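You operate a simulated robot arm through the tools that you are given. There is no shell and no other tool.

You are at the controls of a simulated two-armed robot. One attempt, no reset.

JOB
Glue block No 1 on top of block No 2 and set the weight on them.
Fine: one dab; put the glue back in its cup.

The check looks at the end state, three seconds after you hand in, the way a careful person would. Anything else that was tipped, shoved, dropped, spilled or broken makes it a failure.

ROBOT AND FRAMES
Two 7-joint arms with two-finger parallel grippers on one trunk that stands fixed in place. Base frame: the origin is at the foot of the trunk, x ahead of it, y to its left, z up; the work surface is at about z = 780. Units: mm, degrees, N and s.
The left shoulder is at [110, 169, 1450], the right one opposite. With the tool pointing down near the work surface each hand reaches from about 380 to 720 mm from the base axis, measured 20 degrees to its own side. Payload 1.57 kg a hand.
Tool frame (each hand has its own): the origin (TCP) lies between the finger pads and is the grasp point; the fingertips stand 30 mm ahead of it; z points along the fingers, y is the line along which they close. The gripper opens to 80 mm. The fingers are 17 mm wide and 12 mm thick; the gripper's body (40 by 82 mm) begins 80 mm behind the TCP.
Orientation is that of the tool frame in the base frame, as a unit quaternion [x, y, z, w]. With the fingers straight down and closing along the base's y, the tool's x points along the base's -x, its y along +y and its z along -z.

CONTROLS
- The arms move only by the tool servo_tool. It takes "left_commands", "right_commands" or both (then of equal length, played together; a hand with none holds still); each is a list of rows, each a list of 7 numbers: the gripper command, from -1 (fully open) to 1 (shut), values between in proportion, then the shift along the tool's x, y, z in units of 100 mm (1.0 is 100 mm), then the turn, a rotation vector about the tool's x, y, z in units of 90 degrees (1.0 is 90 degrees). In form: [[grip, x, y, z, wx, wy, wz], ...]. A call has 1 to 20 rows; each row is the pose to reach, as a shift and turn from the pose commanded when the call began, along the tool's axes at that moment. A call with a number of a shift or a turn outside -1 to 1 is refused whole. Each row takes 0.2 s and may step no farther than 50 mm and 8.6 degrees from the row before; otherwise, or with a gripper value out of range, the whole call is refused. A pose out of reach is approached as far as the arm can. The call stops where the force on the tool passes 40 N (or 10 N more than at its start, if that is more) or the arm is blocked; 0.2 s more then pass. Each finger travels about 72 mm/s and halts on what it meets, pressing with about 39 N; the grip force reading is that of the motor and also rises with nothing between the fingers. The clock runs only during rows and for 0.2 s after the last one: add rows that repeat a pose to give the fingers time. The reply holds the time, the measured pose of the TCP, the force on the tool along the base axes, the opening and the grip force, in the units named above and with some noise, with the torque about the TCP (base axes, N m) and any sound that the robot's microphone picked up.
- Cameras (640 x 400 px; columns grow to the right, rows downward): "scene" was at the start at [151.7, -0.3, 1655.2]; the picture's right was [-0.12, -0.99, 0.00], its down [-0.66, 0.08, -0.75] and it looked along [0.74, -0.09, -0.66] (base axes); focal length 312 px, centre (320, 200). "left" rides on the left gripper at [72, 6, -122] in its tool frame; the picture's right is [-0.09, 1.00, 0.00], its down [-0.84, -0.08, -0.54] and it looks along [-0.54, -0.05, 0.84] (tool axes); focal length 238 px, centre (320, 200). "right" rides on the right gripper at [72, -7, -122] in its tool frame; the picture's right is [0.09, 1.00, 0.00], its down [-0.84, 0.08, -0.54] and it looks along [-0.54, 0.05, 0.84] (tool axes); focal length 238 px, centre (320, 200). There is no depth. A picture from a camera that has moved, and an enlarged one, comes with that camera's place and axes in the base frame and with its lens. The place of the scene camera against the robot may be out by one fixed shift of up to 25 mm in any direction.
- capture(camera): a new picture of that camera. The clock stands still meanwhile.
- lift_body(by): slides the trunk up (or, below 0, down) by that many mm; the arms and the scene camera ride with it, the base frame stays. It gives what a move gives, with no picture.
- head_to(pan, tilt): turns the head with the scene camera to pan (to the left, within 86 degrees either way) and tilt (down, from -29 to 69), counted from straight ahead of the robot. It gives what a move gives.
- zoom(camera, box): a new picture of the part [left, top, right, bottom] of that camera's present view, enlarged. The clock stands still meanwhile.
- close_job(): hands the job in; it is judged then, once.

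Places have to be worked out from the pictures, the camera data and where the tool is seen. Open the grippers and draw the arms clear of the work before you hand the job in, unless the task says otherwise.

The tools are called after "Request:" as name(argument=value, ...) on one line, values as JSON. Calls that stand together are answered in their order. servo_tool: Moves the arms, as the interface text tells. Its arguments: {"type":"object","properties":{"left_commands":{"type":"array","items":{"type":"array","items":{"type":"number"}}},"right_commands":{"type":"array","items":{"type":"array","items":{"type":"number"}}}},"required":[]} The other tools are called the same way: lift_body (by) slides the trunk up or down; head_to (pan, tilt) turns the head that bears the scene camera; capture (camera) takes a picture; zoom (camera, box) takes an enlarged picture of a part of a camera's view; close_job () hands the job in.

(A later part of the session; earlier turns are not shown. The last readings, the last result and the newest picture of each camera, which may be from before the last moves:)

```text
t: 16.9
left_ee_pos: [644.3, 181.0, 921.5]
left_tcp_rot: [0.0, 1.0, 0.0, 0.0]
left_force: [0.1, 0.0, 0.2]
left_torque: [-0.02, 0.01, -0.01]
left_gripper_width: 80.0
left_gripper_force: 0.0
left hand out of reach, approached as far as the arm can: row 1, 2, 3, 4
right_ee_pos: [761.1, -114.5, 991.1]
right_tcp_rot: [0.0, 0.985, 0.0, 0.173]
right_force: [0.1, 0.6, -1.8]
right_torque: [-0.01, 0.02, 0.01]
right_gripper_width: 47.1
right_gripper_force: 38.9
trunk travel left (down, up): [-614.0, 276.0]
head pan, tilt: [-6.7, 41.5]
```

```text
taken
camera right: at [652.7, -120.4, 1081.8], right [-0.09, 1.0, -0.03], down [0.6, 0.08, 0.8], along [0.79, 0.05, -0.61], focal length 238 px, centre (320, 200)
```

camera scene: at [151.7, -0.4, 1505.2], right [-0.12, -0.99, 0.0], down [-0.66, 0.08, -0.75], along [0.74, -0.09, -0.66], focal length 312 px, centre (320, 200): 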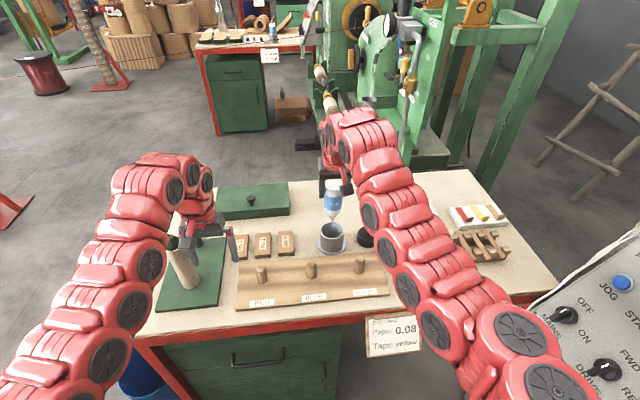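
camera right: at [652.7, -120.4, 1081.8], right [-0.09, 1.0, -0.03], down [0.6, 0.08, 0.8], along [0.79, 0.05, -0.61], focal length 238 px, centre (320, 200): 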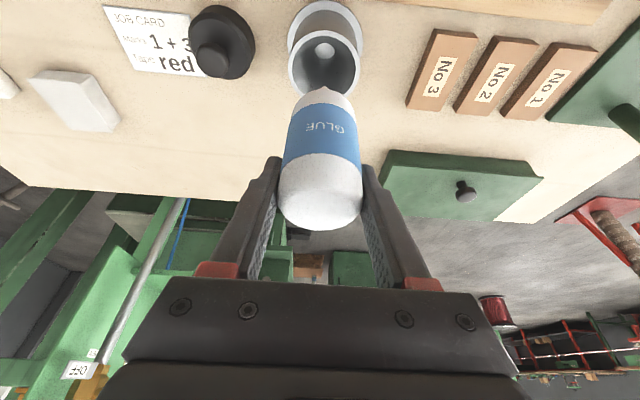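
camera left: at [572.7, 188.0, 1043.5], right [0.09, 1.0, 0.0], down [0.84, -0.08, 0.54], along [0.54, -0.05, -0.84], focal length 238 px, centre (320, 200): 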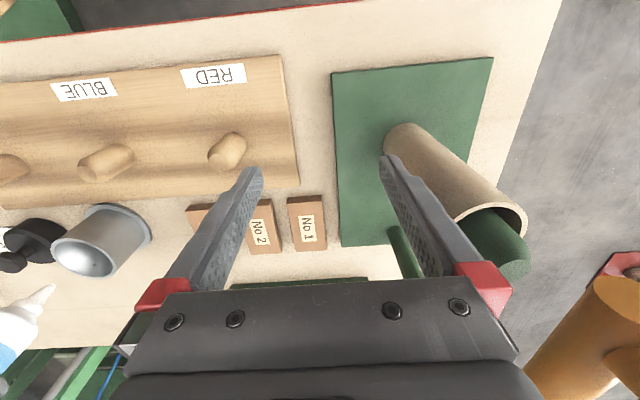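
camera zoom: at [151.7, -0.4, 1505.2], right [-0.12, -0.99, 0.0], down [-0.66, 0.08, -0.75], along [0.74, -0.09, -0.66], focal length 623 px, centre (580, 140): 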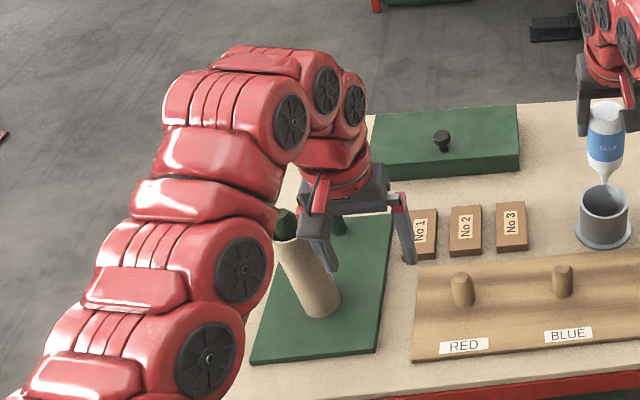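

The right wrist would pass too close to the left gripper here, and the bottle also seems to be slipping down slowly, by about 4 mm so far. I'll bring the left hand back up to its earlier reachable pose, so that raising the trunk a little lets it go out over the bar.

Request:
servo_tool(left_commands=[[-1, -0.04, -0.02, -0.3, 0, 0, 0], [-1, -0.08, -0.04, -0.6, 0, 0, 0], [-1, -0.12, -0.05, -0.95, 0, 0, 0]])

Request:
capture(camera="right")

Request:
capture(camera="scene")

```text
t: 17.8
left_ee_pos: [660.1, 175.0, 1016.1]
left_tcp_rot: [0.001, 1.0, -0.001, 0.001]
left_force: [0.1, 0.3, 0.6]
left_torque: [0.02, 0.02, -0.03]
left_gripper_width: 79.9
left_gripper_force: 0.0
right_ee_pos: [760.9, -114.5, 990.5]
right_tcp_rot: [0.002, 0.985, 0.0, 0.173]
right_force: [0.9, -0.1, -1.4]
right_torque: [0.01, -0.02, 0.01]
right_gripper_width: 47.2
right_gripper_force: 39.3
trunk travel left (down, up): [-614.0, 276.0]
head pan, tilt: [-6.7, 41.5]
```

```text
taken
camera right: at [652.7, -120.6, 1081.8], right [-0.09, 1.0, -0.03], down [0.6, 0.08, 0.8], along [0.79, 0.05, -0.61], focal length 238 px, centre (320, 200)
```

right: 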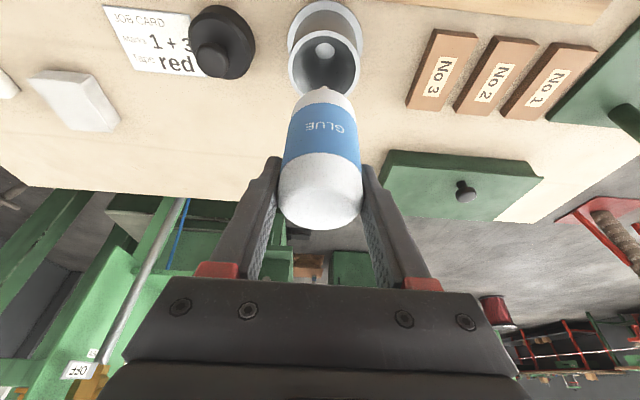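

```text
taken
camera scene: at [151.7, -0.8, 1505.2], right [-0.12, -0.99, 0.0], down [-0.66, 0.08, -0.75], along [0.74, -0.09, -0.66], focal length 312 px, centre (320, 200)
```

scene: 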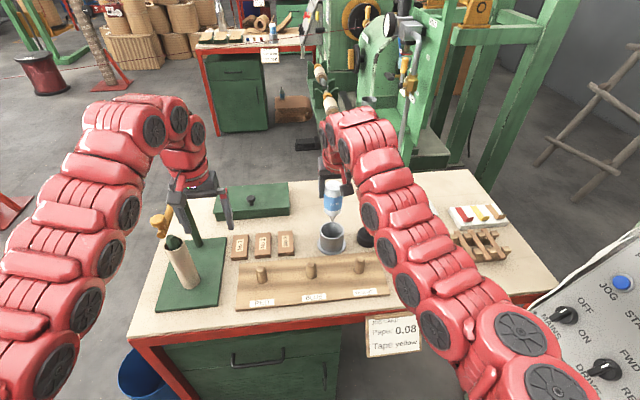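

The left arm is back in a healthy pose and the bottle has barely moved since. I'll raise the trunk 110 mm so the left hand can pass over the bar.

Request:
lift_body(by=110)

Request:
servo_tool(left_commands=[[-1, 0, 0.25, 0, 0, 0, 0], [-1, 0, 0.5, 0, 0, 0, 0], [-1, 0, 0.75, 0, 0, 0, 0], [-1, 0, 1.0, 0, 0, 0, 0]])

Request:
capture(camera="right")

Request:
capture(camera="scene")

Request:
capture(camera="left")

```text
t: 19.2
left_ee_pos: [659.2, 174.1, 1124.9]
left_tcp_rot: [0.0, 1.0, -0.001, 0.0]
left_force: [0.4, -0.3, -0.5]
left_torque: [-0.01, 0.0, -0.03]
left_gripper_width: 80.0
left_gripper_force: 0.1
right_ee_pos: [762.2, -113.4, 1099.8]
right_tcp_rot: [0.001, 0.985, 0.0, 0.173]
right_force: [-0.4, -0.3, -1.5]
right_torque: [-0.01, -0.02, 0.02]
right_gripper_width: 47.2
right_gripper_force: 38.5
trunk travel left (down, up): [-724.0, 166.0]
head pan, tilt: [-6.7, 41.5]
```

```text
t: 20.2
left_ee_pos: [659.8, 275.1, 1126.4]
left_tcp_rot: [0.0, 1.0, -0.002, 0.001]
left_force: [-0.2, -0.8, 0.2]
left_torque: [-0.04, -0.02, 0.02]
left_gripper_width: 79.8
left_gripper_force: 0.0
right_ee_pos: [762.3, -113.5, 1101.9]
right_tcp_rot: [0.001, 0.985, 0.0, 0.174]
right_force: [0.1, 0.4, -2.0]
right_torque: [-0.02, -0.02, 0.04]
right_gripper_width: 47.4
right_gripper_force: 39.1
trunk travel left (down, up): [-724.0, 166.0]
head pan, tilt: [-6.7, 41.5]
```

```text
taken
camera right: at [652.6, -119.5, 1191.9], right [-0.09, 1.0, -0.03], down [0.6, 0.08, 0.8], along [0.79, 0.05, -0.61], focal length 238 px, centre (320, 200)
```

right: 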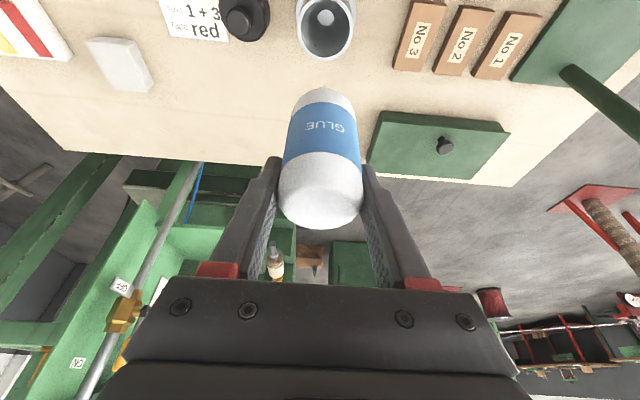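

```text
taken
camera scene: at [151.6, 0.9, 1615.2], right [-0.12, -0.99, 0.0], down [-0.66, 0.08, -0.75], along [0.74, -0.09, -0.66], focal length 312 px, centre (320, 200)
```

scene: 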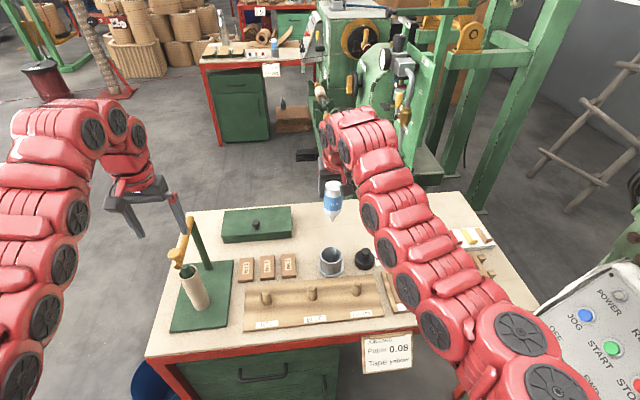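

```text
taken
camera left: at [586.8, 282.2, 1247.1], right [0.09, 1.0, 0.0], down [0.84, -0.08, 0.54], along [0.54, -0.05, -0.84], focal length 238 px, centre (320, 200)
```

left: 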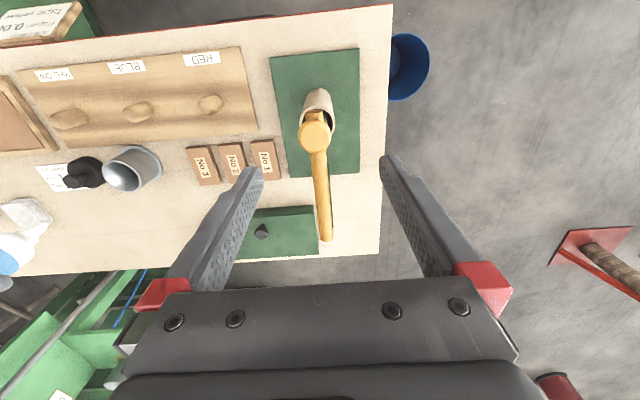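

The left hand is clear over the bar and the bottle has stopped slipping. I'll start carrying the glue toward block 2 at height, turning the hand 20° about the vertical so the wrist stays on the right arm's side.

Request:
servo_tool(right_commands=[[1, -0.032, 0.25, 0.012, -0.019, 0, -0.0522], [1, -0.064, 0.5, 0.023, -0.038, 0, -0.1044], [1, -0.096, 0.75, 0.035, -0.057, 0, -0.1567], [1, -0.127, 0.994, 0.046, -0.076, 0, -0.2089], [1, -0.127, 0.994, 0.046, -0.076, 0, -0.2089]])

Request:
capture(camera="right")

Request:
capture(camera="scene")

```text
t: 21.4
left_ee_pos: [659.1, 272.8, 1125.9]
left_tcp_rot: [0.0, 1.0, -0.001, -0.001]
left_force: [0.2, 0.0, -0.3]
left_torque: [0.01, -0.02, 0.01]
left_gripper_width: 80.1
left_gripper_force: 0.1
right_ee_pos: [775.1, -16.6, 1100.6]
right_tcp_rot: [-0.171, 0.97, 0.03, 0.17]
right_force: [0.4, -0.3, -1.0]
right_torque: [0.01, 0.0, -0.01]
right_gripper_width: 47.0
right_gripper_force: 38.8
trunk travel left (down, up): [-724.0, 166.0]
head pan, tilt: [-6.7, 41.5]
```

```text
taken
camera right: at [675.3, -59.5, 1190.9], right [-0.42, 0.91, -0.03], down [0.54, 0.28, 0.8], along [0.73, 0.32, -0.61], focal length 238 px, centre (320, 200)
```

right: 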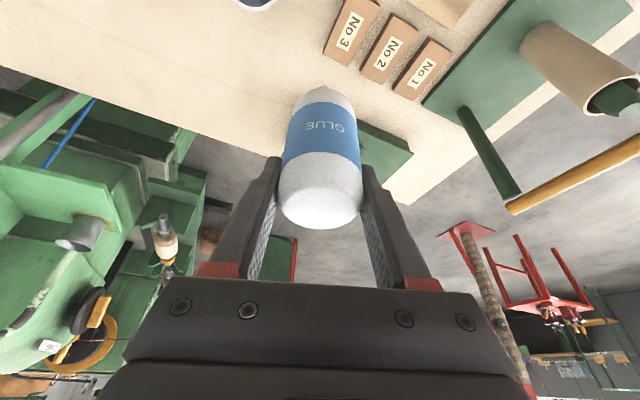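

```text
taken
camera scene: at [151.9, -1.1, 1615.2], right [-0.12, -0.99, 0.0], down [-0.66, 0.08, -0.75], along [0.74, -0.09, -0.66], focal length 312 px, centre (320, 200)
```

scene: 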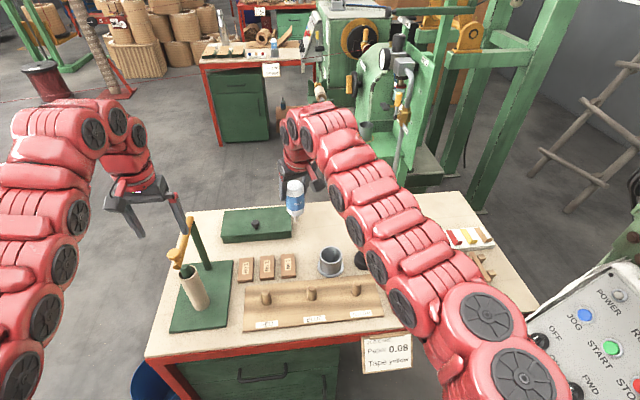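

The carry is going as planned. I'll bring the bottle over block 2 at (775.5,87) and down to TCP z≈1040, with the tip still well above it.

Request:
servo_tool(right_commands=[[1, -0.026, 0.194, 0.137, 0, 0, 0], [1, -0.052, 0.389, 0.274, 0, 0, 0], [1, -0.079, 0.583, 0.412, 0, 0, 0], [1, -0.105, 0.778, 0.549, 0, 0, 0], [1, -0.131, 0.972, 0.686, 0, 0, 0], [1, -0.131, 0.972, 0.686, 0, 0, 0]])

Request:
capture(camera="right")

Request:
capture(camera="scene")

Request:
zoom(camera="scene", box=[210, 170, 330, 290])

Request:
zoom(camera="left", box=[120, 90, 320, 270])

```text
t: 22.8
left_ee_pos: [657.6, 274.9, 1126.2]
left_tcp_rot: [-0.001, 1.0, -0.002, 0.001]
left_force: [0.2, 0.4, 1.2]
left_torque: [0.01, -0.01, -0.02]
left_gripper_width: 80.0
left_gripper_force: 0.0
right_ee_pos: [769.3, 82.1, 1043.2]
right_tcp_rot: [-0.17, 0.97, 0.029, 0.17]
right_force: [0.7, 0.3, -1.7]
right_torque: [0.04, -0.02, 0.02]
right_gripper_width: 47.4
right_gripper_force: 38.6
right hand out of reach, approached as far as the arm can: row 5, 6
trunk travel left (down, up): [-724.0, 166.0]
head pan, tilt: [-6.7, 41.5]
```

```text
taken
camera right: at [668.8, 39.5, 1135.2], right [-0.42, 0.91, -0.03], down [0.54, 0.28, 0.79], along [0.73, 0.32, -0.61], focal length 238 px, centre (320, 200)
```

right: 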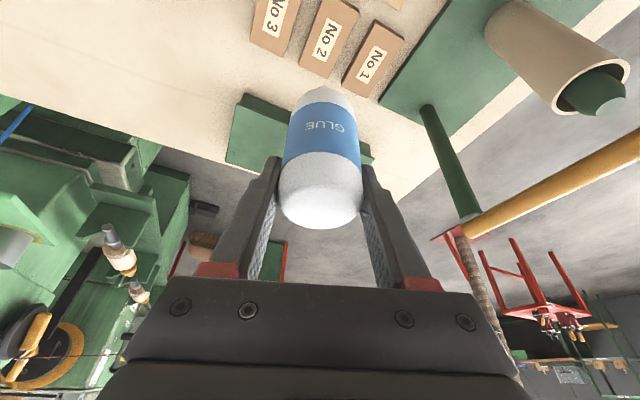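

```text
taken
camera scene: at [151.8, 0.9, 1615.2], right [-0.12, -0.99, 0.0], down [-0.66, 0.08, -0.75], along [0.74, -0.09, -0.66], focal length 312 px, centre (320, 200)
```

scene: 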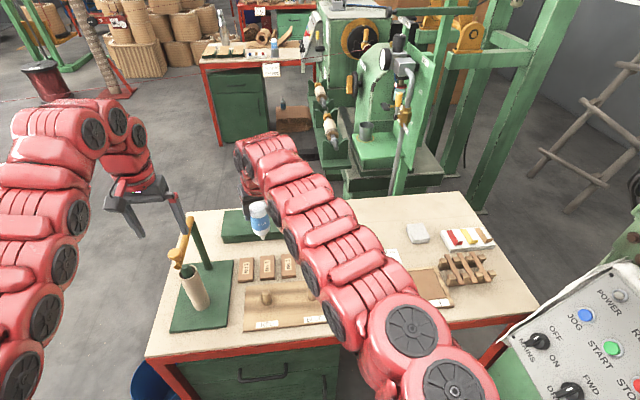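

```text
3.33 times, centred on (270, 230) of scene
camera zoom: at [151.8, 0.9, 1615.2], right [-0.12, -0.99, 0.0], down [-0.66, 0.08, -0.75], along [0.74, -0.09, -0.66], focal length 1038 px, centre (487, 100)
```

zoom: 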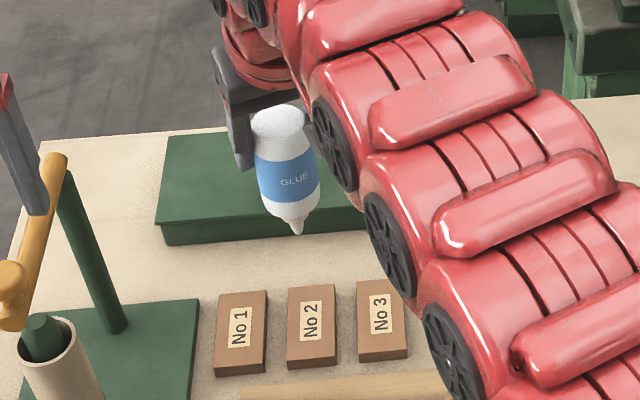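

```text
2.22 times, centred on (220, 180) of left
camera zoom: at [587.0, 281.8, 1247.0], right [0.09, 1.0, 0.0], down [0.84, -0.08, 0.54], along [0.54, -0.05, -0.84], focal length 530 px, centre (542, 244)
```

zoom: 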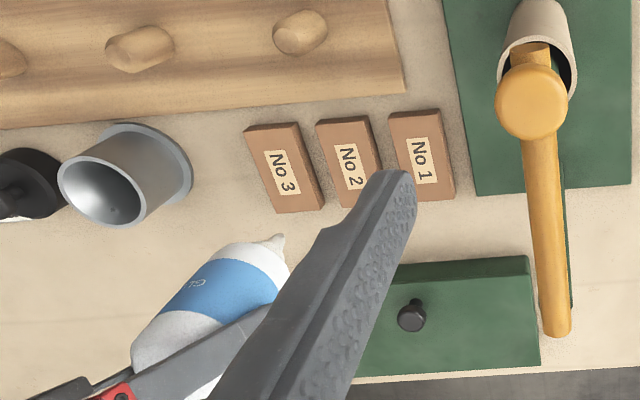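

The tip triangulates to about (763,85,939), and the TCP is at its reach limit. Leaning the hand 12° further forward brings the wrist back and swings the tip ahead, so I'll do that while easing the TCP to about (755,79,993).

Request:
servo_tool(right_commands=[[1, 0.076, 0.005, 0.105, 0, -0.0333, 0], [1, 0.152, 0.01, 0.211, 0, -0.0667, 0], [1, 0.228, 0.015, 0.316, 0, -0.1, 0], [1, 0.304, 0.02, 0.422, 0, -0.1333, 0], [1, 0.304, 0.02, 0.422, 0, -0.1333, 0]])

Request:
capture(camera="right")

Request:
zoom(camera="scene", box=[210, 170, 330, 290])

Request:
zoom(camera="left", box=[120, 90, 320, 270])

```text
t: 24.0
left_ee_pos: [659.5, 273.4, 1125.0]
left_tcp_rot: [0.0, 1.0, -0.001, 0.001]
left_force: [-0.1, 0.1, 0.2]
left_torque: [0.01, 0.0, 0.0]
left_gripper_width: 80.0
left_gripper_force: 0.0
right_ee_pos: [758.1, 79.0, 994.2]
right_tcp_rot: [-0.167, 0.947, 0.048, 0.272]
right_force: [-0.1, 0.5, -0.9]
right_torque: [0.01, 0.0, -0.01]
right_gripper_width: 46.7
right_gripper_force: 39.1
trunk travel left (down, up): [-724.0, 166.0]
head pan, tilt: [-6.7, 41.5]
```

```text
taken
camera right: at [641.3, 29.5, 1059.5], right [-0.41, 0.91, -0.05], down [0.37, 0.22, 0.9], along [0.83, 0.35, -0.43], focal length 238 px, centre (320, 200)
```

right: 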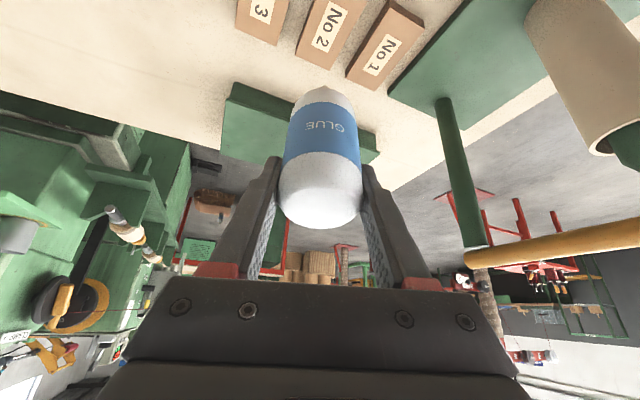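

```text
3.33 times, centred on (270, 230) of scene
camera zoom: at [152.0, 0.2, 1615.2], right [-0.12, -0.99, 0.0], down [-0.66, 0.08, -0.75], along [0.74, -0.09, -0.66], focal length 1038 px, centre (487, 100)
```

zoom: 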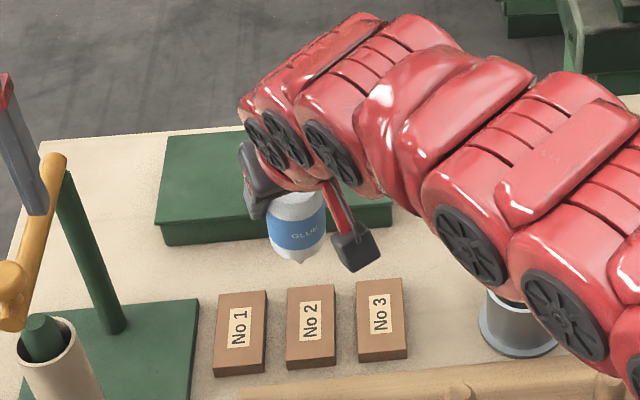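

```text
2.22 times, centred on (220, 180) of left
camera zoom: at [587.1, 281.2, 1247.1], right [0.09, 1.0, 0.0], down [0.84, -0.08, 0.54], along [0.54, -0.05, -0.84], focal length 530 px, centre (542, 244)
```

zoom: 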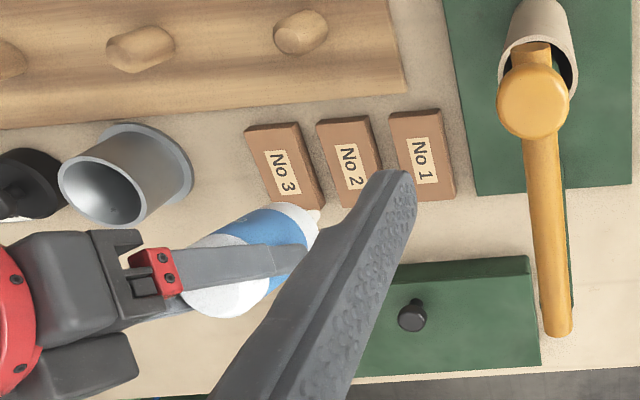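

The tip should now be near (779,87,888). I'll zoom tighter on the nozzle and block 2 to verify before descending.

Request:
zoom(camera="left", box=[170, 130, 270, 210])

Request:
zoom(camera="scene", box=[240, 215, 310, 285])

Request:
zoom(camera="right", box=[220, 0, 440, 240])

```text
5.00 times, centred on (220, 170) of left
camera zoom: at [587.1, 281.2, 1247.1], right [0.09, 1.0, 0.0], down [0.84, -0.08, 0.54], along [0.54, -0.05, -0.84], focal length 1192 px, centre (820, 350)
```

zoom: 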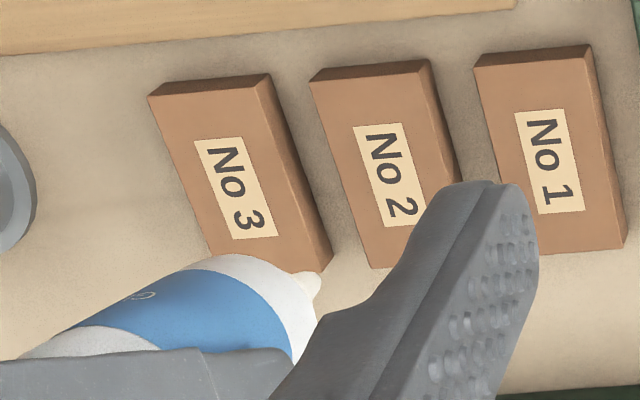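

```text
5.71 times, centred on (275, 250) of scene
camera zoom: at [152.0, 0.2, 1615.2], right [-0.12, -0.99, 0.0], down [-0.66, 0.08, -0.75], along [0.74, -0.09, -0.66], focal length 1780 px, centre (577, -86)
```

zoom: 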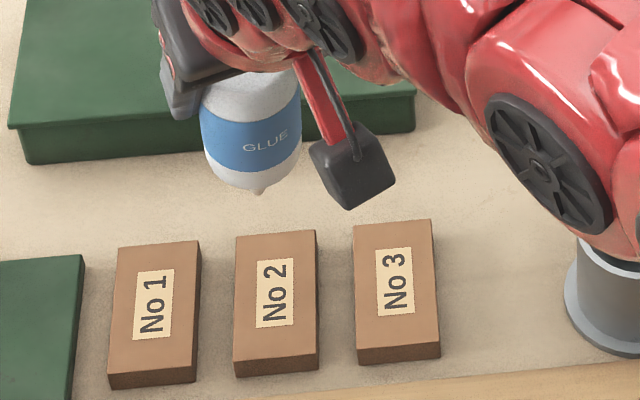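

```text
1.67 times, centred on (330, 120) of right
camera zoom: at [641.3, 29.5, 1059.5], right [-0.41, 0.91, -0.05], down [0.37, 0.22, 0.9], along [0.83, 0.35, -0.43], focal length 397 px, centre (303, 333)
```

zoom: 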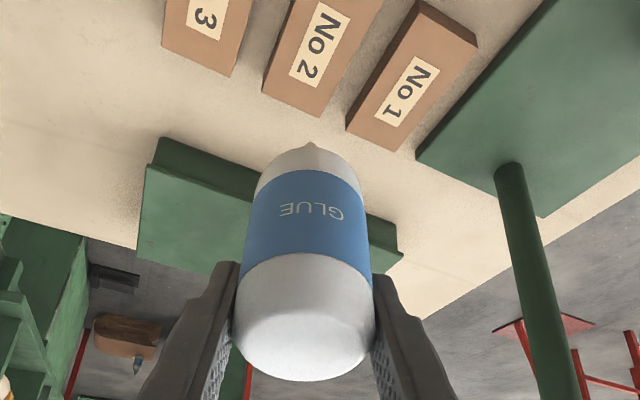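

All views agree that the tip is at about (775,87,886), right over block 2's centre with the top face near z≈797. I'll go straight down 70 mm and then check again.

Request:
servo_tool(right_commands=[[1, 0.093, 0, 0.149, 0, 0, 0], [1, 0.186, 0, 0.297, 0, 0, 0], [1, 0.278, 0, 0.446, 0, 0, 0], [1, 0.371, 0, 0.594, 0, 0, 0], [1, 0.371, 0, 0.594, 0, 0, 0]])

Request:
zoom(camera="left", box=[170, 110, 270, 190])

Request:
zoom(camera="scene", box=[240, 215, 310, 285])

Request:
zoom(camera="right", box=[220, 0, 440, 240])

```text
t: 25.2
left_ee_pos: [658.0, 274.3, 1125.5]
left_tcp_rot: [0.0, 1.0, -0.001, 0.0]
left_force: [-0.6, 0.0, 0.2]
left_torque: [0.0, -0.01, 0.01]
left_gripper_width: 80.1
left_gripper_force: 0.0
right_ee_pos: [756.4, 78.8, 924.7]
right_tcp_rot: [-0.166, 0.947, 0.048, 0.272]
right_force: [0.4, 0.4, -1.8]
right_torque: [-0.01, 0.01, 0.01]
right_gripper_width: 47.1
right_gripper_force: 39.4
trunk travel left (down, up): [-724.0, 166.0]
head pan, tilt: [-6.7, 41.5]
```

```text
5.00 times, centred on (220, 150) of left
camera zoom: at [586.9, 280.7, 1247.3], right [0.09, 1.0, 0.0], down [0.84, -0.08, 0.54], along [0.54, -0.05, -0.84], focal length 1192 px, centre (820, 450)
```

zoom: 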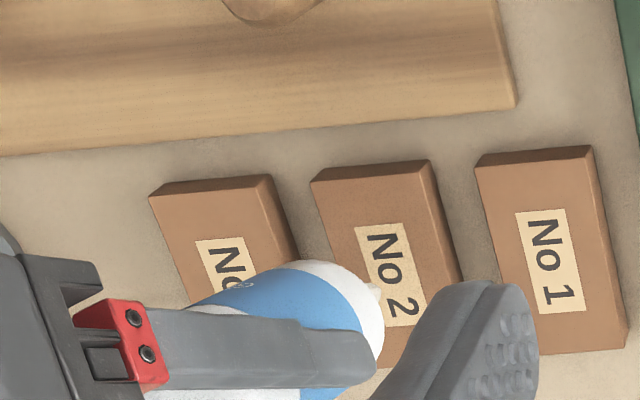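

```text
5.71 times, centred on (275, 250) of scene
camera zoom: at [151.7, -0.5, 1615.2], right [-0.12, -0.99, 0.0], down [-0.66, 0.08, -0.75], along [0.74, -0.09, -0.66], focal length 1780 px, centre (577, -86)
```

zoom: 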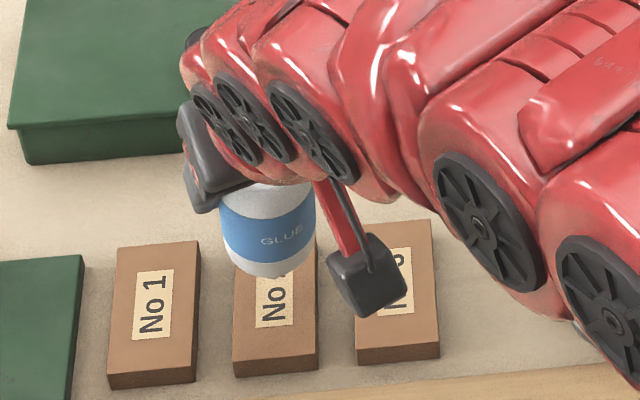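

```text
1.67 times, centred on (330, 120) of right
camera zoom: at [640.2, 28.8, 990.5], right [-0.41, 0.91, -0.05], down [0.37, 0.22, 0.9], along [0.83, 0.35, -0.43], focal length 397 px, centre (303, 333)
```

zoom: 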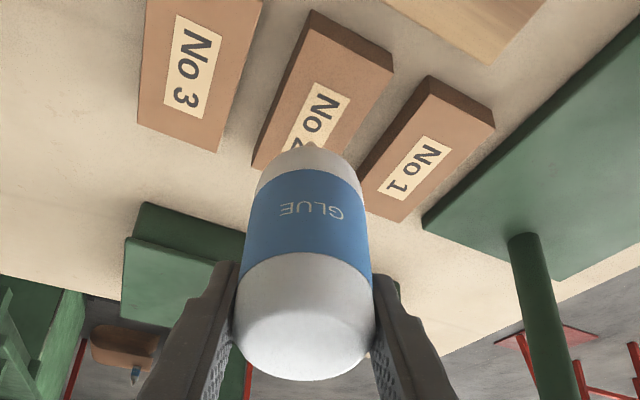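

The tip reads about (773,87,816), over block 2's label near its centre. I'll creep down 12 mm and then read the force.

Request:
servo_tool(right_commands=[[1, 0.0159, 0, 0.0254, 0, 0, 0], [1, 0.0318, 0, 0.0509, 0, 0, 0], [1, 0.0477, 0, 0.0763, 0, 0, 0], [1, 0.0636, 0, 0.1018, 0, 0, 0]])

Request:
zoom(camera="left", box=[200, 130, 260, 178])

Request:
zoom(camera="right", box=[280, 50, 380, 130])

```text
t: 26.2
left_ee_pos: [659.2, 274.2, 1124.3]
left_tcp_rot: [0.0, 1.0, -0.001, 0.0]
left_force: [0.2, -0.2, -0.4]
left_torque: [0.02, -0.04, -0.01]
left_gripper_width: 80.2
left_gripper_force: 0.0
right_ee_pos: [757.3, 78.9, 913.1]
right_tcp_rot: [-0.167, 0.947, 0.048, 0.272]
right_force: [0.6, 0.6, -0.7]
right_torque: [-0.02, -0.02, 0.03]
right_gripper_width: 46.7
right_gripper_force: 39.4
trunk travel left (down, up): [-724.0, 166.0]
head pan, tilt: [-6.7, 41.5]
```

```text
8.33 times, centred on (230, 154) of left
camera zoom: at [587.1, 281.0, 1247.1], right [0.09, 1.0, 0.0], down [0.84, -0.08, 0.54], along [0.54, -0.05, -0.84], focal length 1986 px, centre (1070, 583)
```

zoom: 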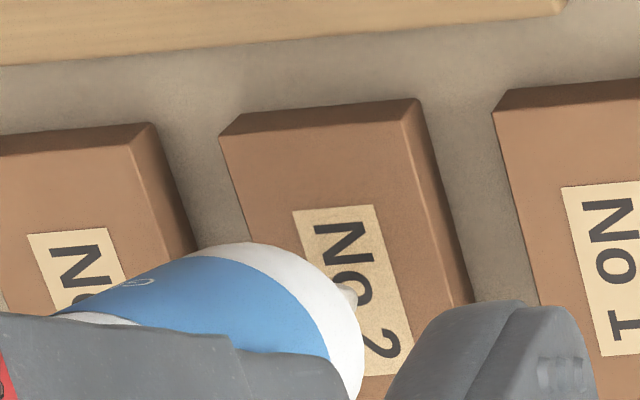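

```text
5.00 times, centred on (330, 90) of right
camera zoom: at [640.3, 30.0, 978.4], right [-0.41, 0.91, -0.05], down [0.37, 0.22, 0.9], along [0.83, 0.36, -0.43], focal length 1192 px, centre (270, 750)
```

zoom: 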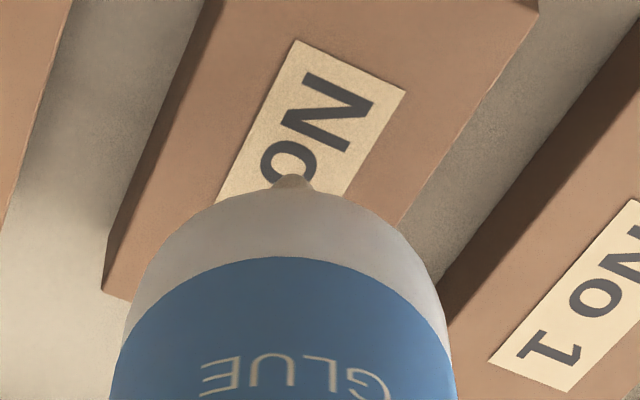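

There is no contact yet; the tip is around z≈805 over the label's centre. I'll continue down 5 mm in 1 mm steps.

Request:
servo_tool(right_commands=[[1, 0.0053, 0, 0.0085, 0, 0, 0], [1, 0.0106, 0, 0.017, 0, 0, 0], [1, 0.0159, 0, 0.0254, 0, 0, 0], [1, 0.0212, 0, 0.0339, 0, 0, 0], [1, 0.0265, 0, 0.0424, 0, 0, 0]])

Request:
zoom(camera="left", box=[200, 130, 260, 178])

Request:
zoom(camera="right", box=[280, 50, 380, 130])

```text
t: 27.4
left_ee_pos: [658.1, 273.9, 1123.9]
left_tcp_rot: [0.001, 1.0, -0.001, -0.001]
left_force: [0.8, 0.7, 0.1]
left_torque: [0.01, 0.05, -0.01]
left_gripper_width: 80.1
left_gripper_force: 0.0
right_ee_pos: [758.1, 79.5, 908.6]
right_tcp_rot: [-0.166, 0.947, 0.047, 0.271]
right_force: [0.1, -0.1, -1.6]
right_torque: [0.0, 0.01, 0.0]
right_gripper_width: 47.1
right_gripper_force: 38.7
trunk travel left (down, up): [-724.0, 166.0]
head pan, tilt: [-6.7, 41.5]
```

```text
8.33 times, centred on (230, 154) of left
camera zoom: at [587.1, 280.9, 1247.2], right [0.09, 1.0, 0.0], down [0.84, -0.08, 0.54], along [0.54, -0.05, -0.84], focal length 1986 px, centre (1070, 583)
```

zoom: 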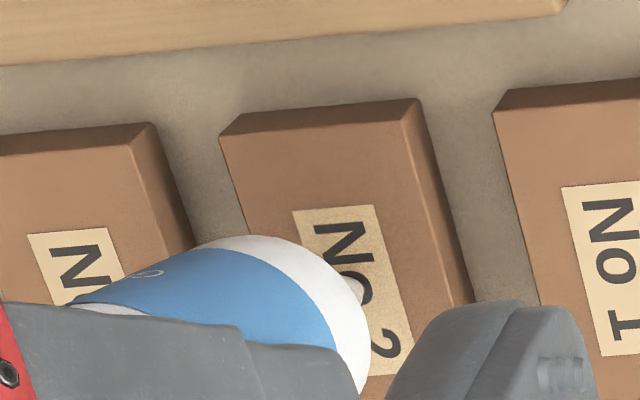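

```text
5.00 times, centred on (330, 90) of right
camera zoom: at [640.9, 29.7, 973.3], right [-0.41, 0.91, -0.05], down [0.37, 0.22, 0.9], along [0.83, 0.35, -0.43], focal length 1192 px, centre (270, 750)
```

zoom: 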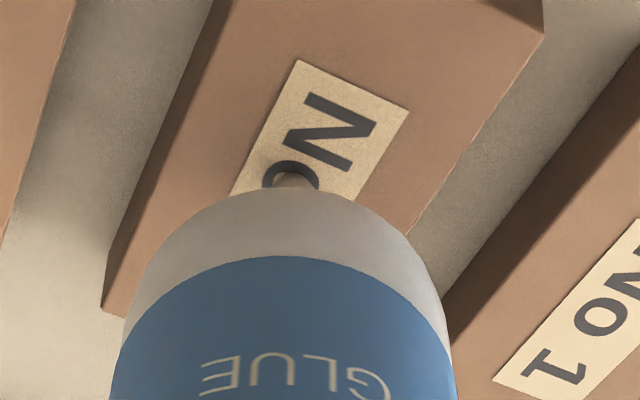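

Still no contact force, but the nozzle's contact shadow is appearing on the label. I'll descend another 3 mm.

Request:
servo_tool(right_commands=[[1, 0.0053, 0, 0.0085, 0, 0, 0], [1, 0.0106, 0, 0.017, 0, 0, 0], [1, 0.0159, 0, 0.0254, 0, 0, 0]])

Request:
zoom(camera="right", box=[280, 50, 380, 130])

Request:
zoom(camera="left", box=[200, 130, 260, 178])

```text
t: 28.2
left_ee_pos: [658.4, 273.9, 1125.0]
left_tcp_rot: [0.0, 1.0, 0.0, 0.001]
left_force: [0.1, 0.0, 0.4]
left_torque: [0.02, 0.01, -0.01]
left_gripper_width: 80.0
left_gripper_force: 0.1
right_ee_pos: [757.2, 78.5, 905.9]
right_tcp_rot: [-0.167, 0.946, 0.048, 0.273]
right_force: [1.5, -1.3, 10.2]
right_torque: [-0.04, -0.26, -0.01]
right_gripper_width: 47.1
right_gripper_force: 39.2
trunk travel left (down, up): [-724.0, 166.0]
head pan, tilt: [-6.7, 41.5]
```

```text
5.00 times, centred on (330, 90) of right
camera zoom: at [640.2, 29.3, 971.8], right [-0.41, 0.91, -0.05], down [0.37, 0.22, 0.9], along [0.83, 0.36, -0.42], focal length 1192 px, centre (270, 750)
```

zoom: 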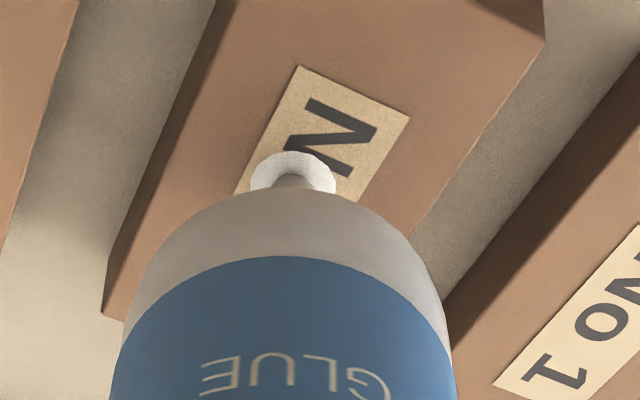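

```text
8.33 times, centred on (230, 154) of left
camera zoom: at [585.8, 280.8, 1248.1], right [0.09, 1.0, 0.0], down [0.84, -0.08, 0.54], along [0.54, -0.05, -0.84], focal length 1986 px, centre (1070, 583)
```

zoom: 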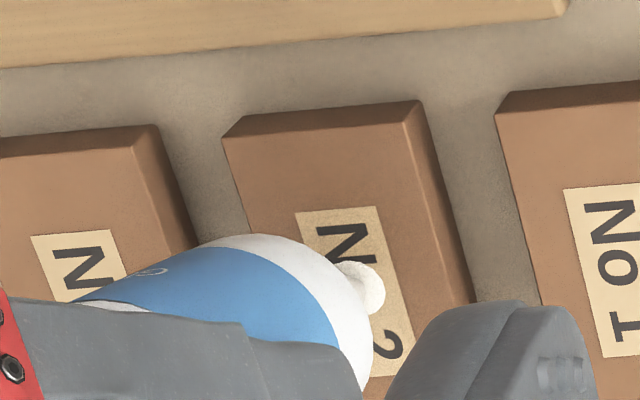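

Contact was made at about 10 N and one white dab is on block 2. I'll lift straight off right away.

Request:
servo_tool(right_commands=[[1, -0.106, 0, -0.17, 0, 0, 0], [1, -0.233, 0, -0.373, 0, 0, 0], [1, -0.35, 0, -0.56, 0, 0, 0], [1, -0.466, 0, -0.746, 0, 0, 0]])

Request:
capture(camera="right")

Request:
zoom(camera="left", box=[170, 110, 270, 190])

Request:
zoom(camera="scene", box=[220, 190, 320, 290])

```text
t: 29.2
left_ee_pos: [658.9, 273.9, 1124.9]
left_tcp_rot: [0.0, 1.0, 0.0, 0.002]
left_force: [-0.5, 1.1, -0.8]
left_torque: [-0.03, 0.01, 0.01]
left_gripper_width: 80.4
left_gripper_force: 0.0
right_ee_pos: [755.9, 77.1, 990.6]
right_tcp_rot: [-0.166, 0.947, 0.047, 0.271]
right_force: [0.3, -0.1, -0.4]
right_torque: [0.01, -0.01, 0.01]
right_gripper_width: 47.1
right_gripper_force: 39.1
trunk travel left (down, up): [-724.0, 166.0]
head pan, tilt: [-6.7, 41.5]
```

```text
taken
camera right: at [640.2, 27.8, 1057.4], right [-0.41, 0.91, -0.05], down [0.37, 0.22, 0.9], along [0.83, 0.36, -0.43], focal length 238 px, centre (320, 200)
```

right: 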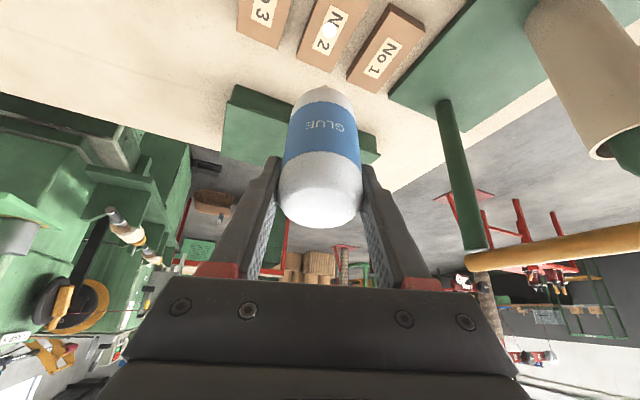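

```text
5.00 times, centred on (220, 150) of left
camera zoom: at [586.5, 280.9, 1247.5], right [0.09, 1.0, 0.0], down [0.84, -0.08, 0.54], along [0.54, -0.05, -0.84], focal length 1192 px, centre (820, 450)
```

zoom: 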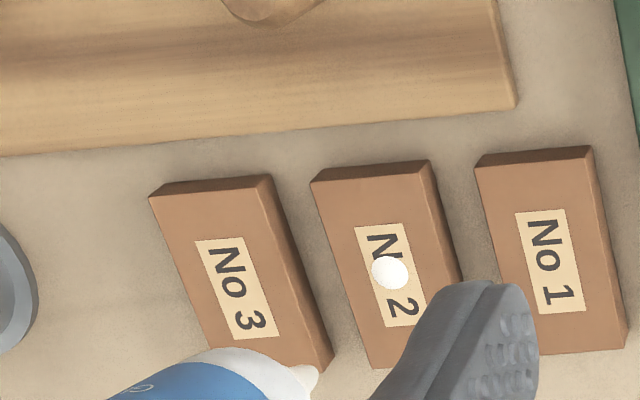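

```text
4.00 times, centred on (270, 240) of scene
camera zoom: at [151.2, -0.4, 1615.2], right [-0.12, -0.99, 0.0], down [-0.66, 0.08, -0.75], along [0.74, -0.09, -0.66], focal length 1246 px, centre (520, 40)
```

zoom: 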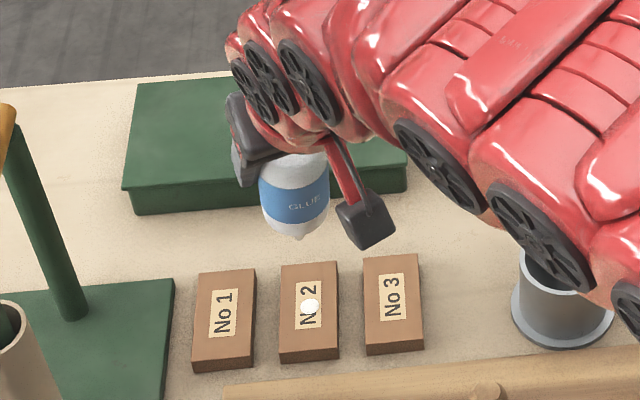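

One neat dab now sits at the centre of block 2. I'll carry the glue back, undoing the extra lean so the bottle is upright again and rising while I move toward the cup.

Request:
servo_tool(right_commands=[[1, -0.012, -0.1, -0.12, 0, 0.0333, 0], [1, -0.035, -0.3, -0.24, 0, 0.0667, 0], [1, -0.055, -0.55, -0.36, 0, 0.1, 0], [1, -0.079, -0.783, -0.482, 0, 0.1333, 0], [1, -0.079, -0.783, -0.482, 0, 0.1333, 0]])

Request:
capture(camera="right")

```text
t: 30.4
left_ee_pos: [659.3, 273.1, 1124.8]
left_tcp_rot: [0.0, 1.0, 0.0, 0.0]
left_force: [0.8, -0.3, 0.1]
left_torque: [-0.03, 0.0, 0.03]
left_gripper_width: 79.7
left_gripper_force: 0.1
right_ee_pos: [766.0, -4.3, 1037.5]
right_tcp_rot: [-0.17, 0.97, 0.03, 0.171]
right_force: [0.3, -0.1, -1.3]
right_torque: [-0.03, -0.01, 0.02]
right_gripper_width: 47.0
right_gripper_force: 39.1
trunk travel left (down, up): [-724.0, 166.0]
head pan, tilt: [-6.7, 41.5]
```

```text
taken
camera right: at [665.7, -47.1, 1128.5], right [-0.42, 0.91, -0.03], down [0.54, 0.28, 0.79], along [0.73, 0.32, -0.61], focal length 238 px, centre (320, 200)
```

right: 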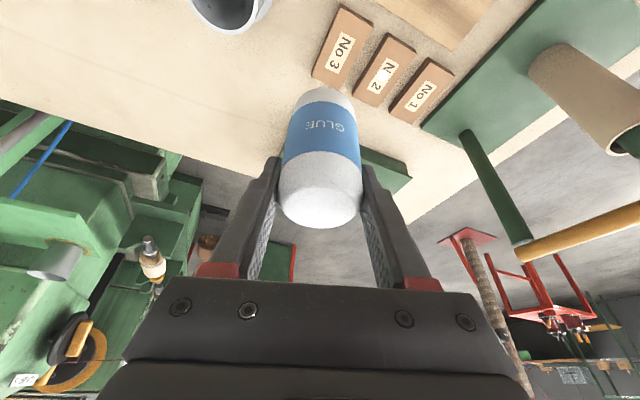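

The bottle is upright and unchanged in the grip. I'll continue back toward the cup, undoing the 20° yaw.

Request:
servo_tool(right_commands=[[1, 0.11, -0.23, 0.013, 0.019, 0, 0.0522], [1, 0.219, -0.459, 0.026, 0.038, 0, 0.1044], [1, 0.329, -0.689, 0.04, 0.057, 0, 0.1567], [1, 0.438, -0.918, 0.053, 0.076, 0, 0.2089], [1, 0.438, -0.918, 0.053, 0.076, 0, 0.2089]])

Request:
capture(camera="right")

Request:
zoom(camera="scene", box=[270, 170, 390, 290])

Request:
zoom(camera="left", box=[0, 110, 240, 290])

```text
t: 31.6
left_ee_pos: [660.0, 273.0, 1125.5]
left_tcp_rot: [0.0, 1.0, -0.001, 0.0]
left_force: [-0.1, -0.1, 0.1]
left_torque: [0.0, 0.01, -0.04]
left_gripper_width: 79.9
left_gripper_force: 0.1
right_ee_pos: [758.8, -101.5, 1017.2]
right_tcp_rot: [0.001, 0.985, 0.0, 0.174]
right_force: [-1.1, -0.2, -1.9]
right_torque: [0.05, -0.01, 0.05]
right_gripper_width: 47.6
right_gripper_force: 39.1
trunk travel left (down, up): [-724.0, 166.0]
head pan, tilt: [-6.7, 41.5]
```

```text
taken
camera right: at [650.0, -107.2, 1107.6], right [-0.08, 1.0, -0.03], down [0.6, 0.08, 0.8], along [0.79, 0.05, -0.61], focal length 238 px, centre (320, 200)
```

right: 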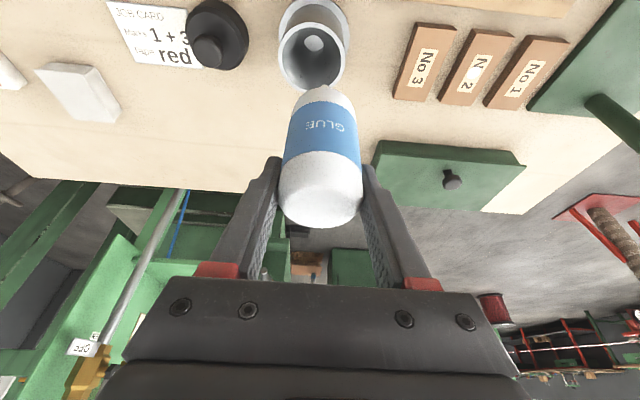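

```text
3.33 times, centred on (330, 230) of scene
camera zoom: at [152.1, 0.2, 1615.2], right [-0.12, -0.99, 0.0], down [-0.66, 0.08, -0.75], along [0.74, -0.09, -0.66], focal length 1038 px, centre (287, 100)
```

zoom: 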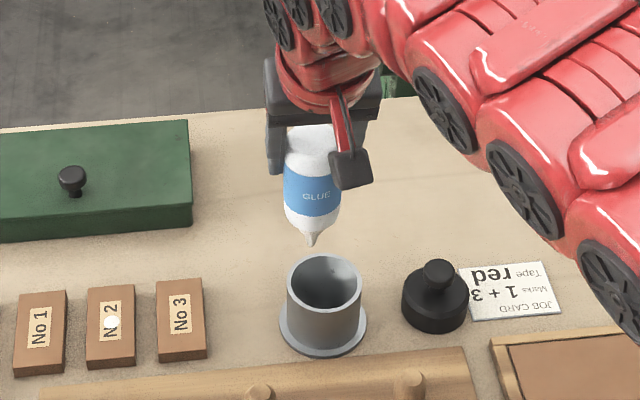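

```text
2.22 times, centred on (120, 200) of left
camera zoom: at [587.1, 281.3, 1247.0], right [0.09, 1.0, 0.0], down [0.84, -0.08, 0.54], along [0.54, -0.05, -0.84], focal length 530 px, centre (764, 200)
```

zoom: 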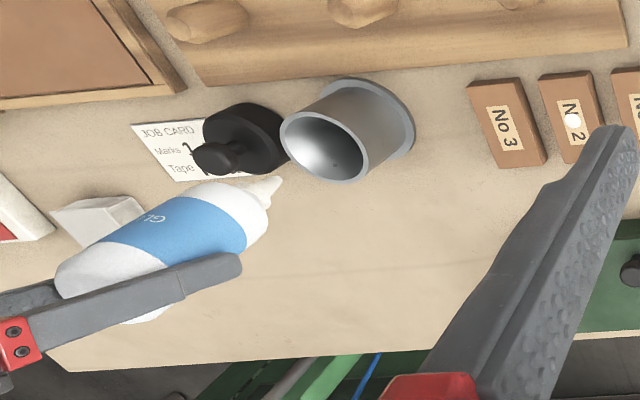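

The bottle is vertical with its tip at about (757,-101.5,905). I'll align over the cup at TCP (762,-114) and lower until the tip is just above the rim.

Request:
servo_tool(right_commands=[[1, -0.014, -0.062, 0.005, 0, 0, 0], [1, -0.028, -0.125, 0.01, 0, 0, 0], [1, 0.03, -0.125, 0.18, 0, 0, 0], [1, 0.095, -0.125, 0.355, 0, 0, 0], [1, 0.16, -0.125, 0.527, 0, 0, 0], [1, 0.16, -0.125, 0.527, 0, 0, 0]])

Request:
capture(camera="right")

Request:
zoom(camera="scene", box=[270, 170, 390, 290])

Request:
zoom(camera="left", box=[0, 110, 240, 290])

```text
t: 33.0
left_ee_pos: [658.4, 274.4, 1125.7]
left_tcp_rot: [0.0, 1.0, 0.0, 0.0]
left_force: [0.6, -0.1, -0.3]
left_torque: [0.01, 0.02, -0.01]
left_gripper_width: 80.2
left_gripper_force: 0.0
right_ee_pos: [763.5, -113.2, 961.7]
right_tcp_rot: [0.001, 0.985, -0.001, 0.172]
right_force: [0.3, -0.2, -1.7]
right_torque: [0.02, -0.01, 0.01]
right_gripper_width: 46.9
right_gripper_force: 39.3
trunk travel left (down, up): [-724.0, 166.0]
head pan, tilt: [-6.7, 41.5]
```

```text
taken
camera right: at [653.6, -120.0, 1052.2], right [-0.09, 1.0, -0.03], down [0.6, 0.08, 0.79], along [0.79, 0.05, -0.61], focal length 238 px, centre (320, 200)
```

right: 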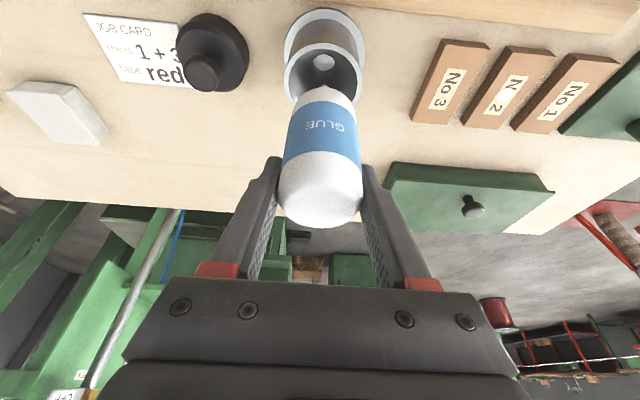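

```text
3.33 times, centred on (330, 230) of scene
camera zoom: at [151.8, -0.4, 1615.2], right [-0.12, -0.99, 0.0], down [-0.66, 0.08, -0.75], along [0.74, -0.09, -0.66], focal length 1038 px, centre (287, 100)
```

zoom: 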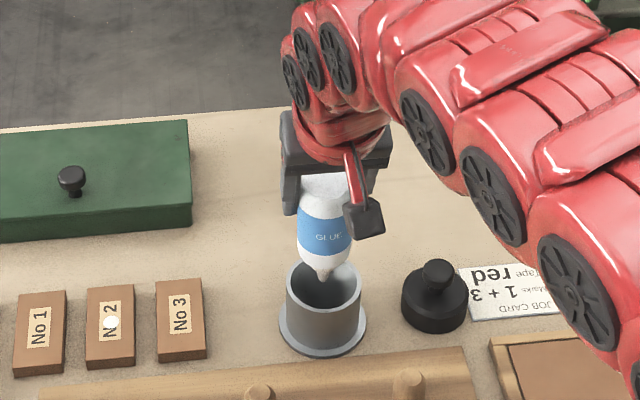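

```text
2.22 times, centred on (120, 200) of left
camera zoom: at [587.0, 280.7, 1247.3], right [0.09, 1.0, 0.0], down [0.84, -0.08, 0.54], along [0.54, -0.05, -0.84], focal length 530 px, centre (764, 200)
```

zoom: 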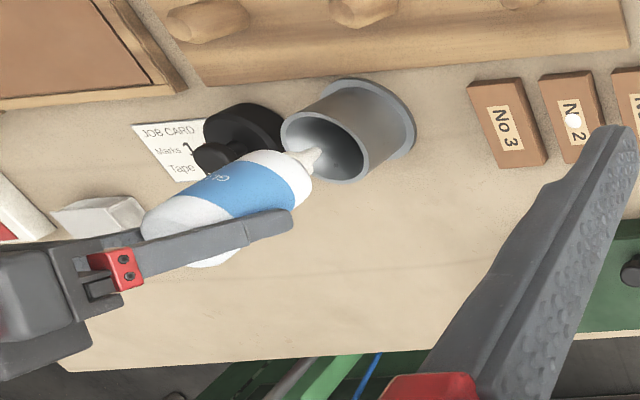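

The tip lines up with the cup mouth in both views. I'll lower 40 mm and check for side forces.

Request:
servo_tool(right_commands=[[1, 0.034, 0, 0.094, 0, 0, 0], [1, 0.068, 0, 0.188, 0, 0, 0], [1, 0.103, 0, 0.282, 0, 0, 0], [1, 0.137, 0, 0.376, 0, 0, 0]])

Request:
zoom(camera="right", box=[240, 0, 400, 240])

Request:
zoom(camera="left", box=[60, 110, 220, 230])

Request:
zoom(camera="scene", box=[290, 200, 370, 280])

```text
t: 34.0
left_ee_pos: [658.5, 272.8, 1124.7]
left_tcp_rot: [0.0, 1.0, -0.001, 0.001]
left_force: [0.4, 0.3, 0.0]
left_torque: [0.02, -0.01, -0.01]
left_gripper_width: 79.9
left_gripper_force: 0.0
right_ee_pos: [763.5, -113.4, 921.1]
right_tcp_rot: [0.001, 0.985, 0.0, 0.173]
right_force: [0.8, -0.8, -1.1]
right_torque: [0.02, 0.0, 0.02]
right_gripper_width: 47.0
right_gripper_force: 39.2
trunk travel left (down, up): [-724.0, 166.0]
head pan, tilt: [-6.7, 41.5]
```

```text
1.67 times, centred on (320, 120) of right
camera zoom: at [653.7, -119.5, 1012.2], right [-0.08, 1.0, -0.03], down [0.6, 0.08, 0.79], along [0.79, 0.05, -0.61], focal length 397 px, centre (320, 333)
```

zoom: 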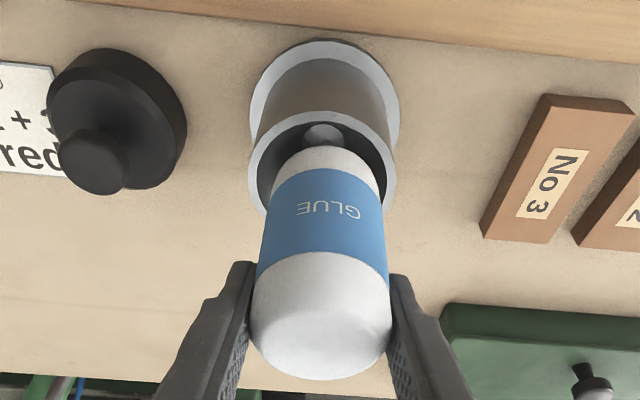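

```text
3.33 times, centred on (140, 170) of left
camera zoom: at [587.4, 280.8, 1247.0], right [0.09, 1.0, 0.0], down [0.84, -0.08, 0.54], along [0.54, -0.05, -0.84], focal length 794 px, centre (920, 300)
```

zoom: 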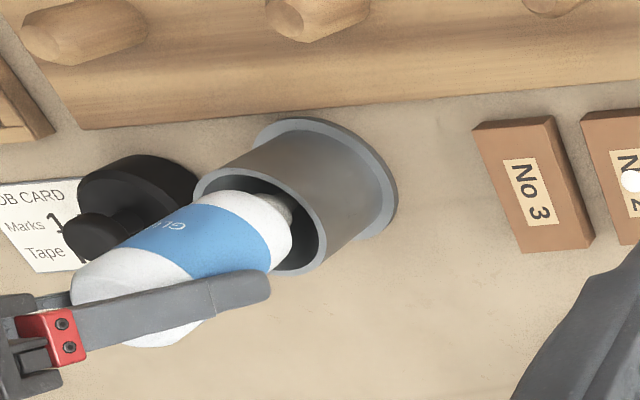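

```text
5.00 times, centred on (330, 240) of scene
camera zoom: at [152.3, -0.3, 1615.1], right [-0.12, -0.99, 0.0], down [-0.66, 0.08, -0.75], along [0.74, -0.09, -0.66], focal length 1558 px, centre (270, 0)
```

zoom: 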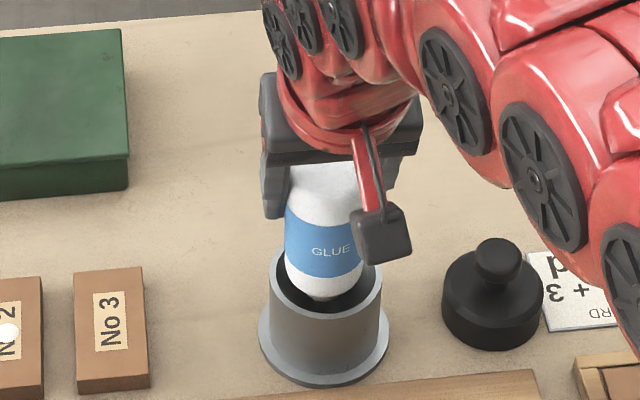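

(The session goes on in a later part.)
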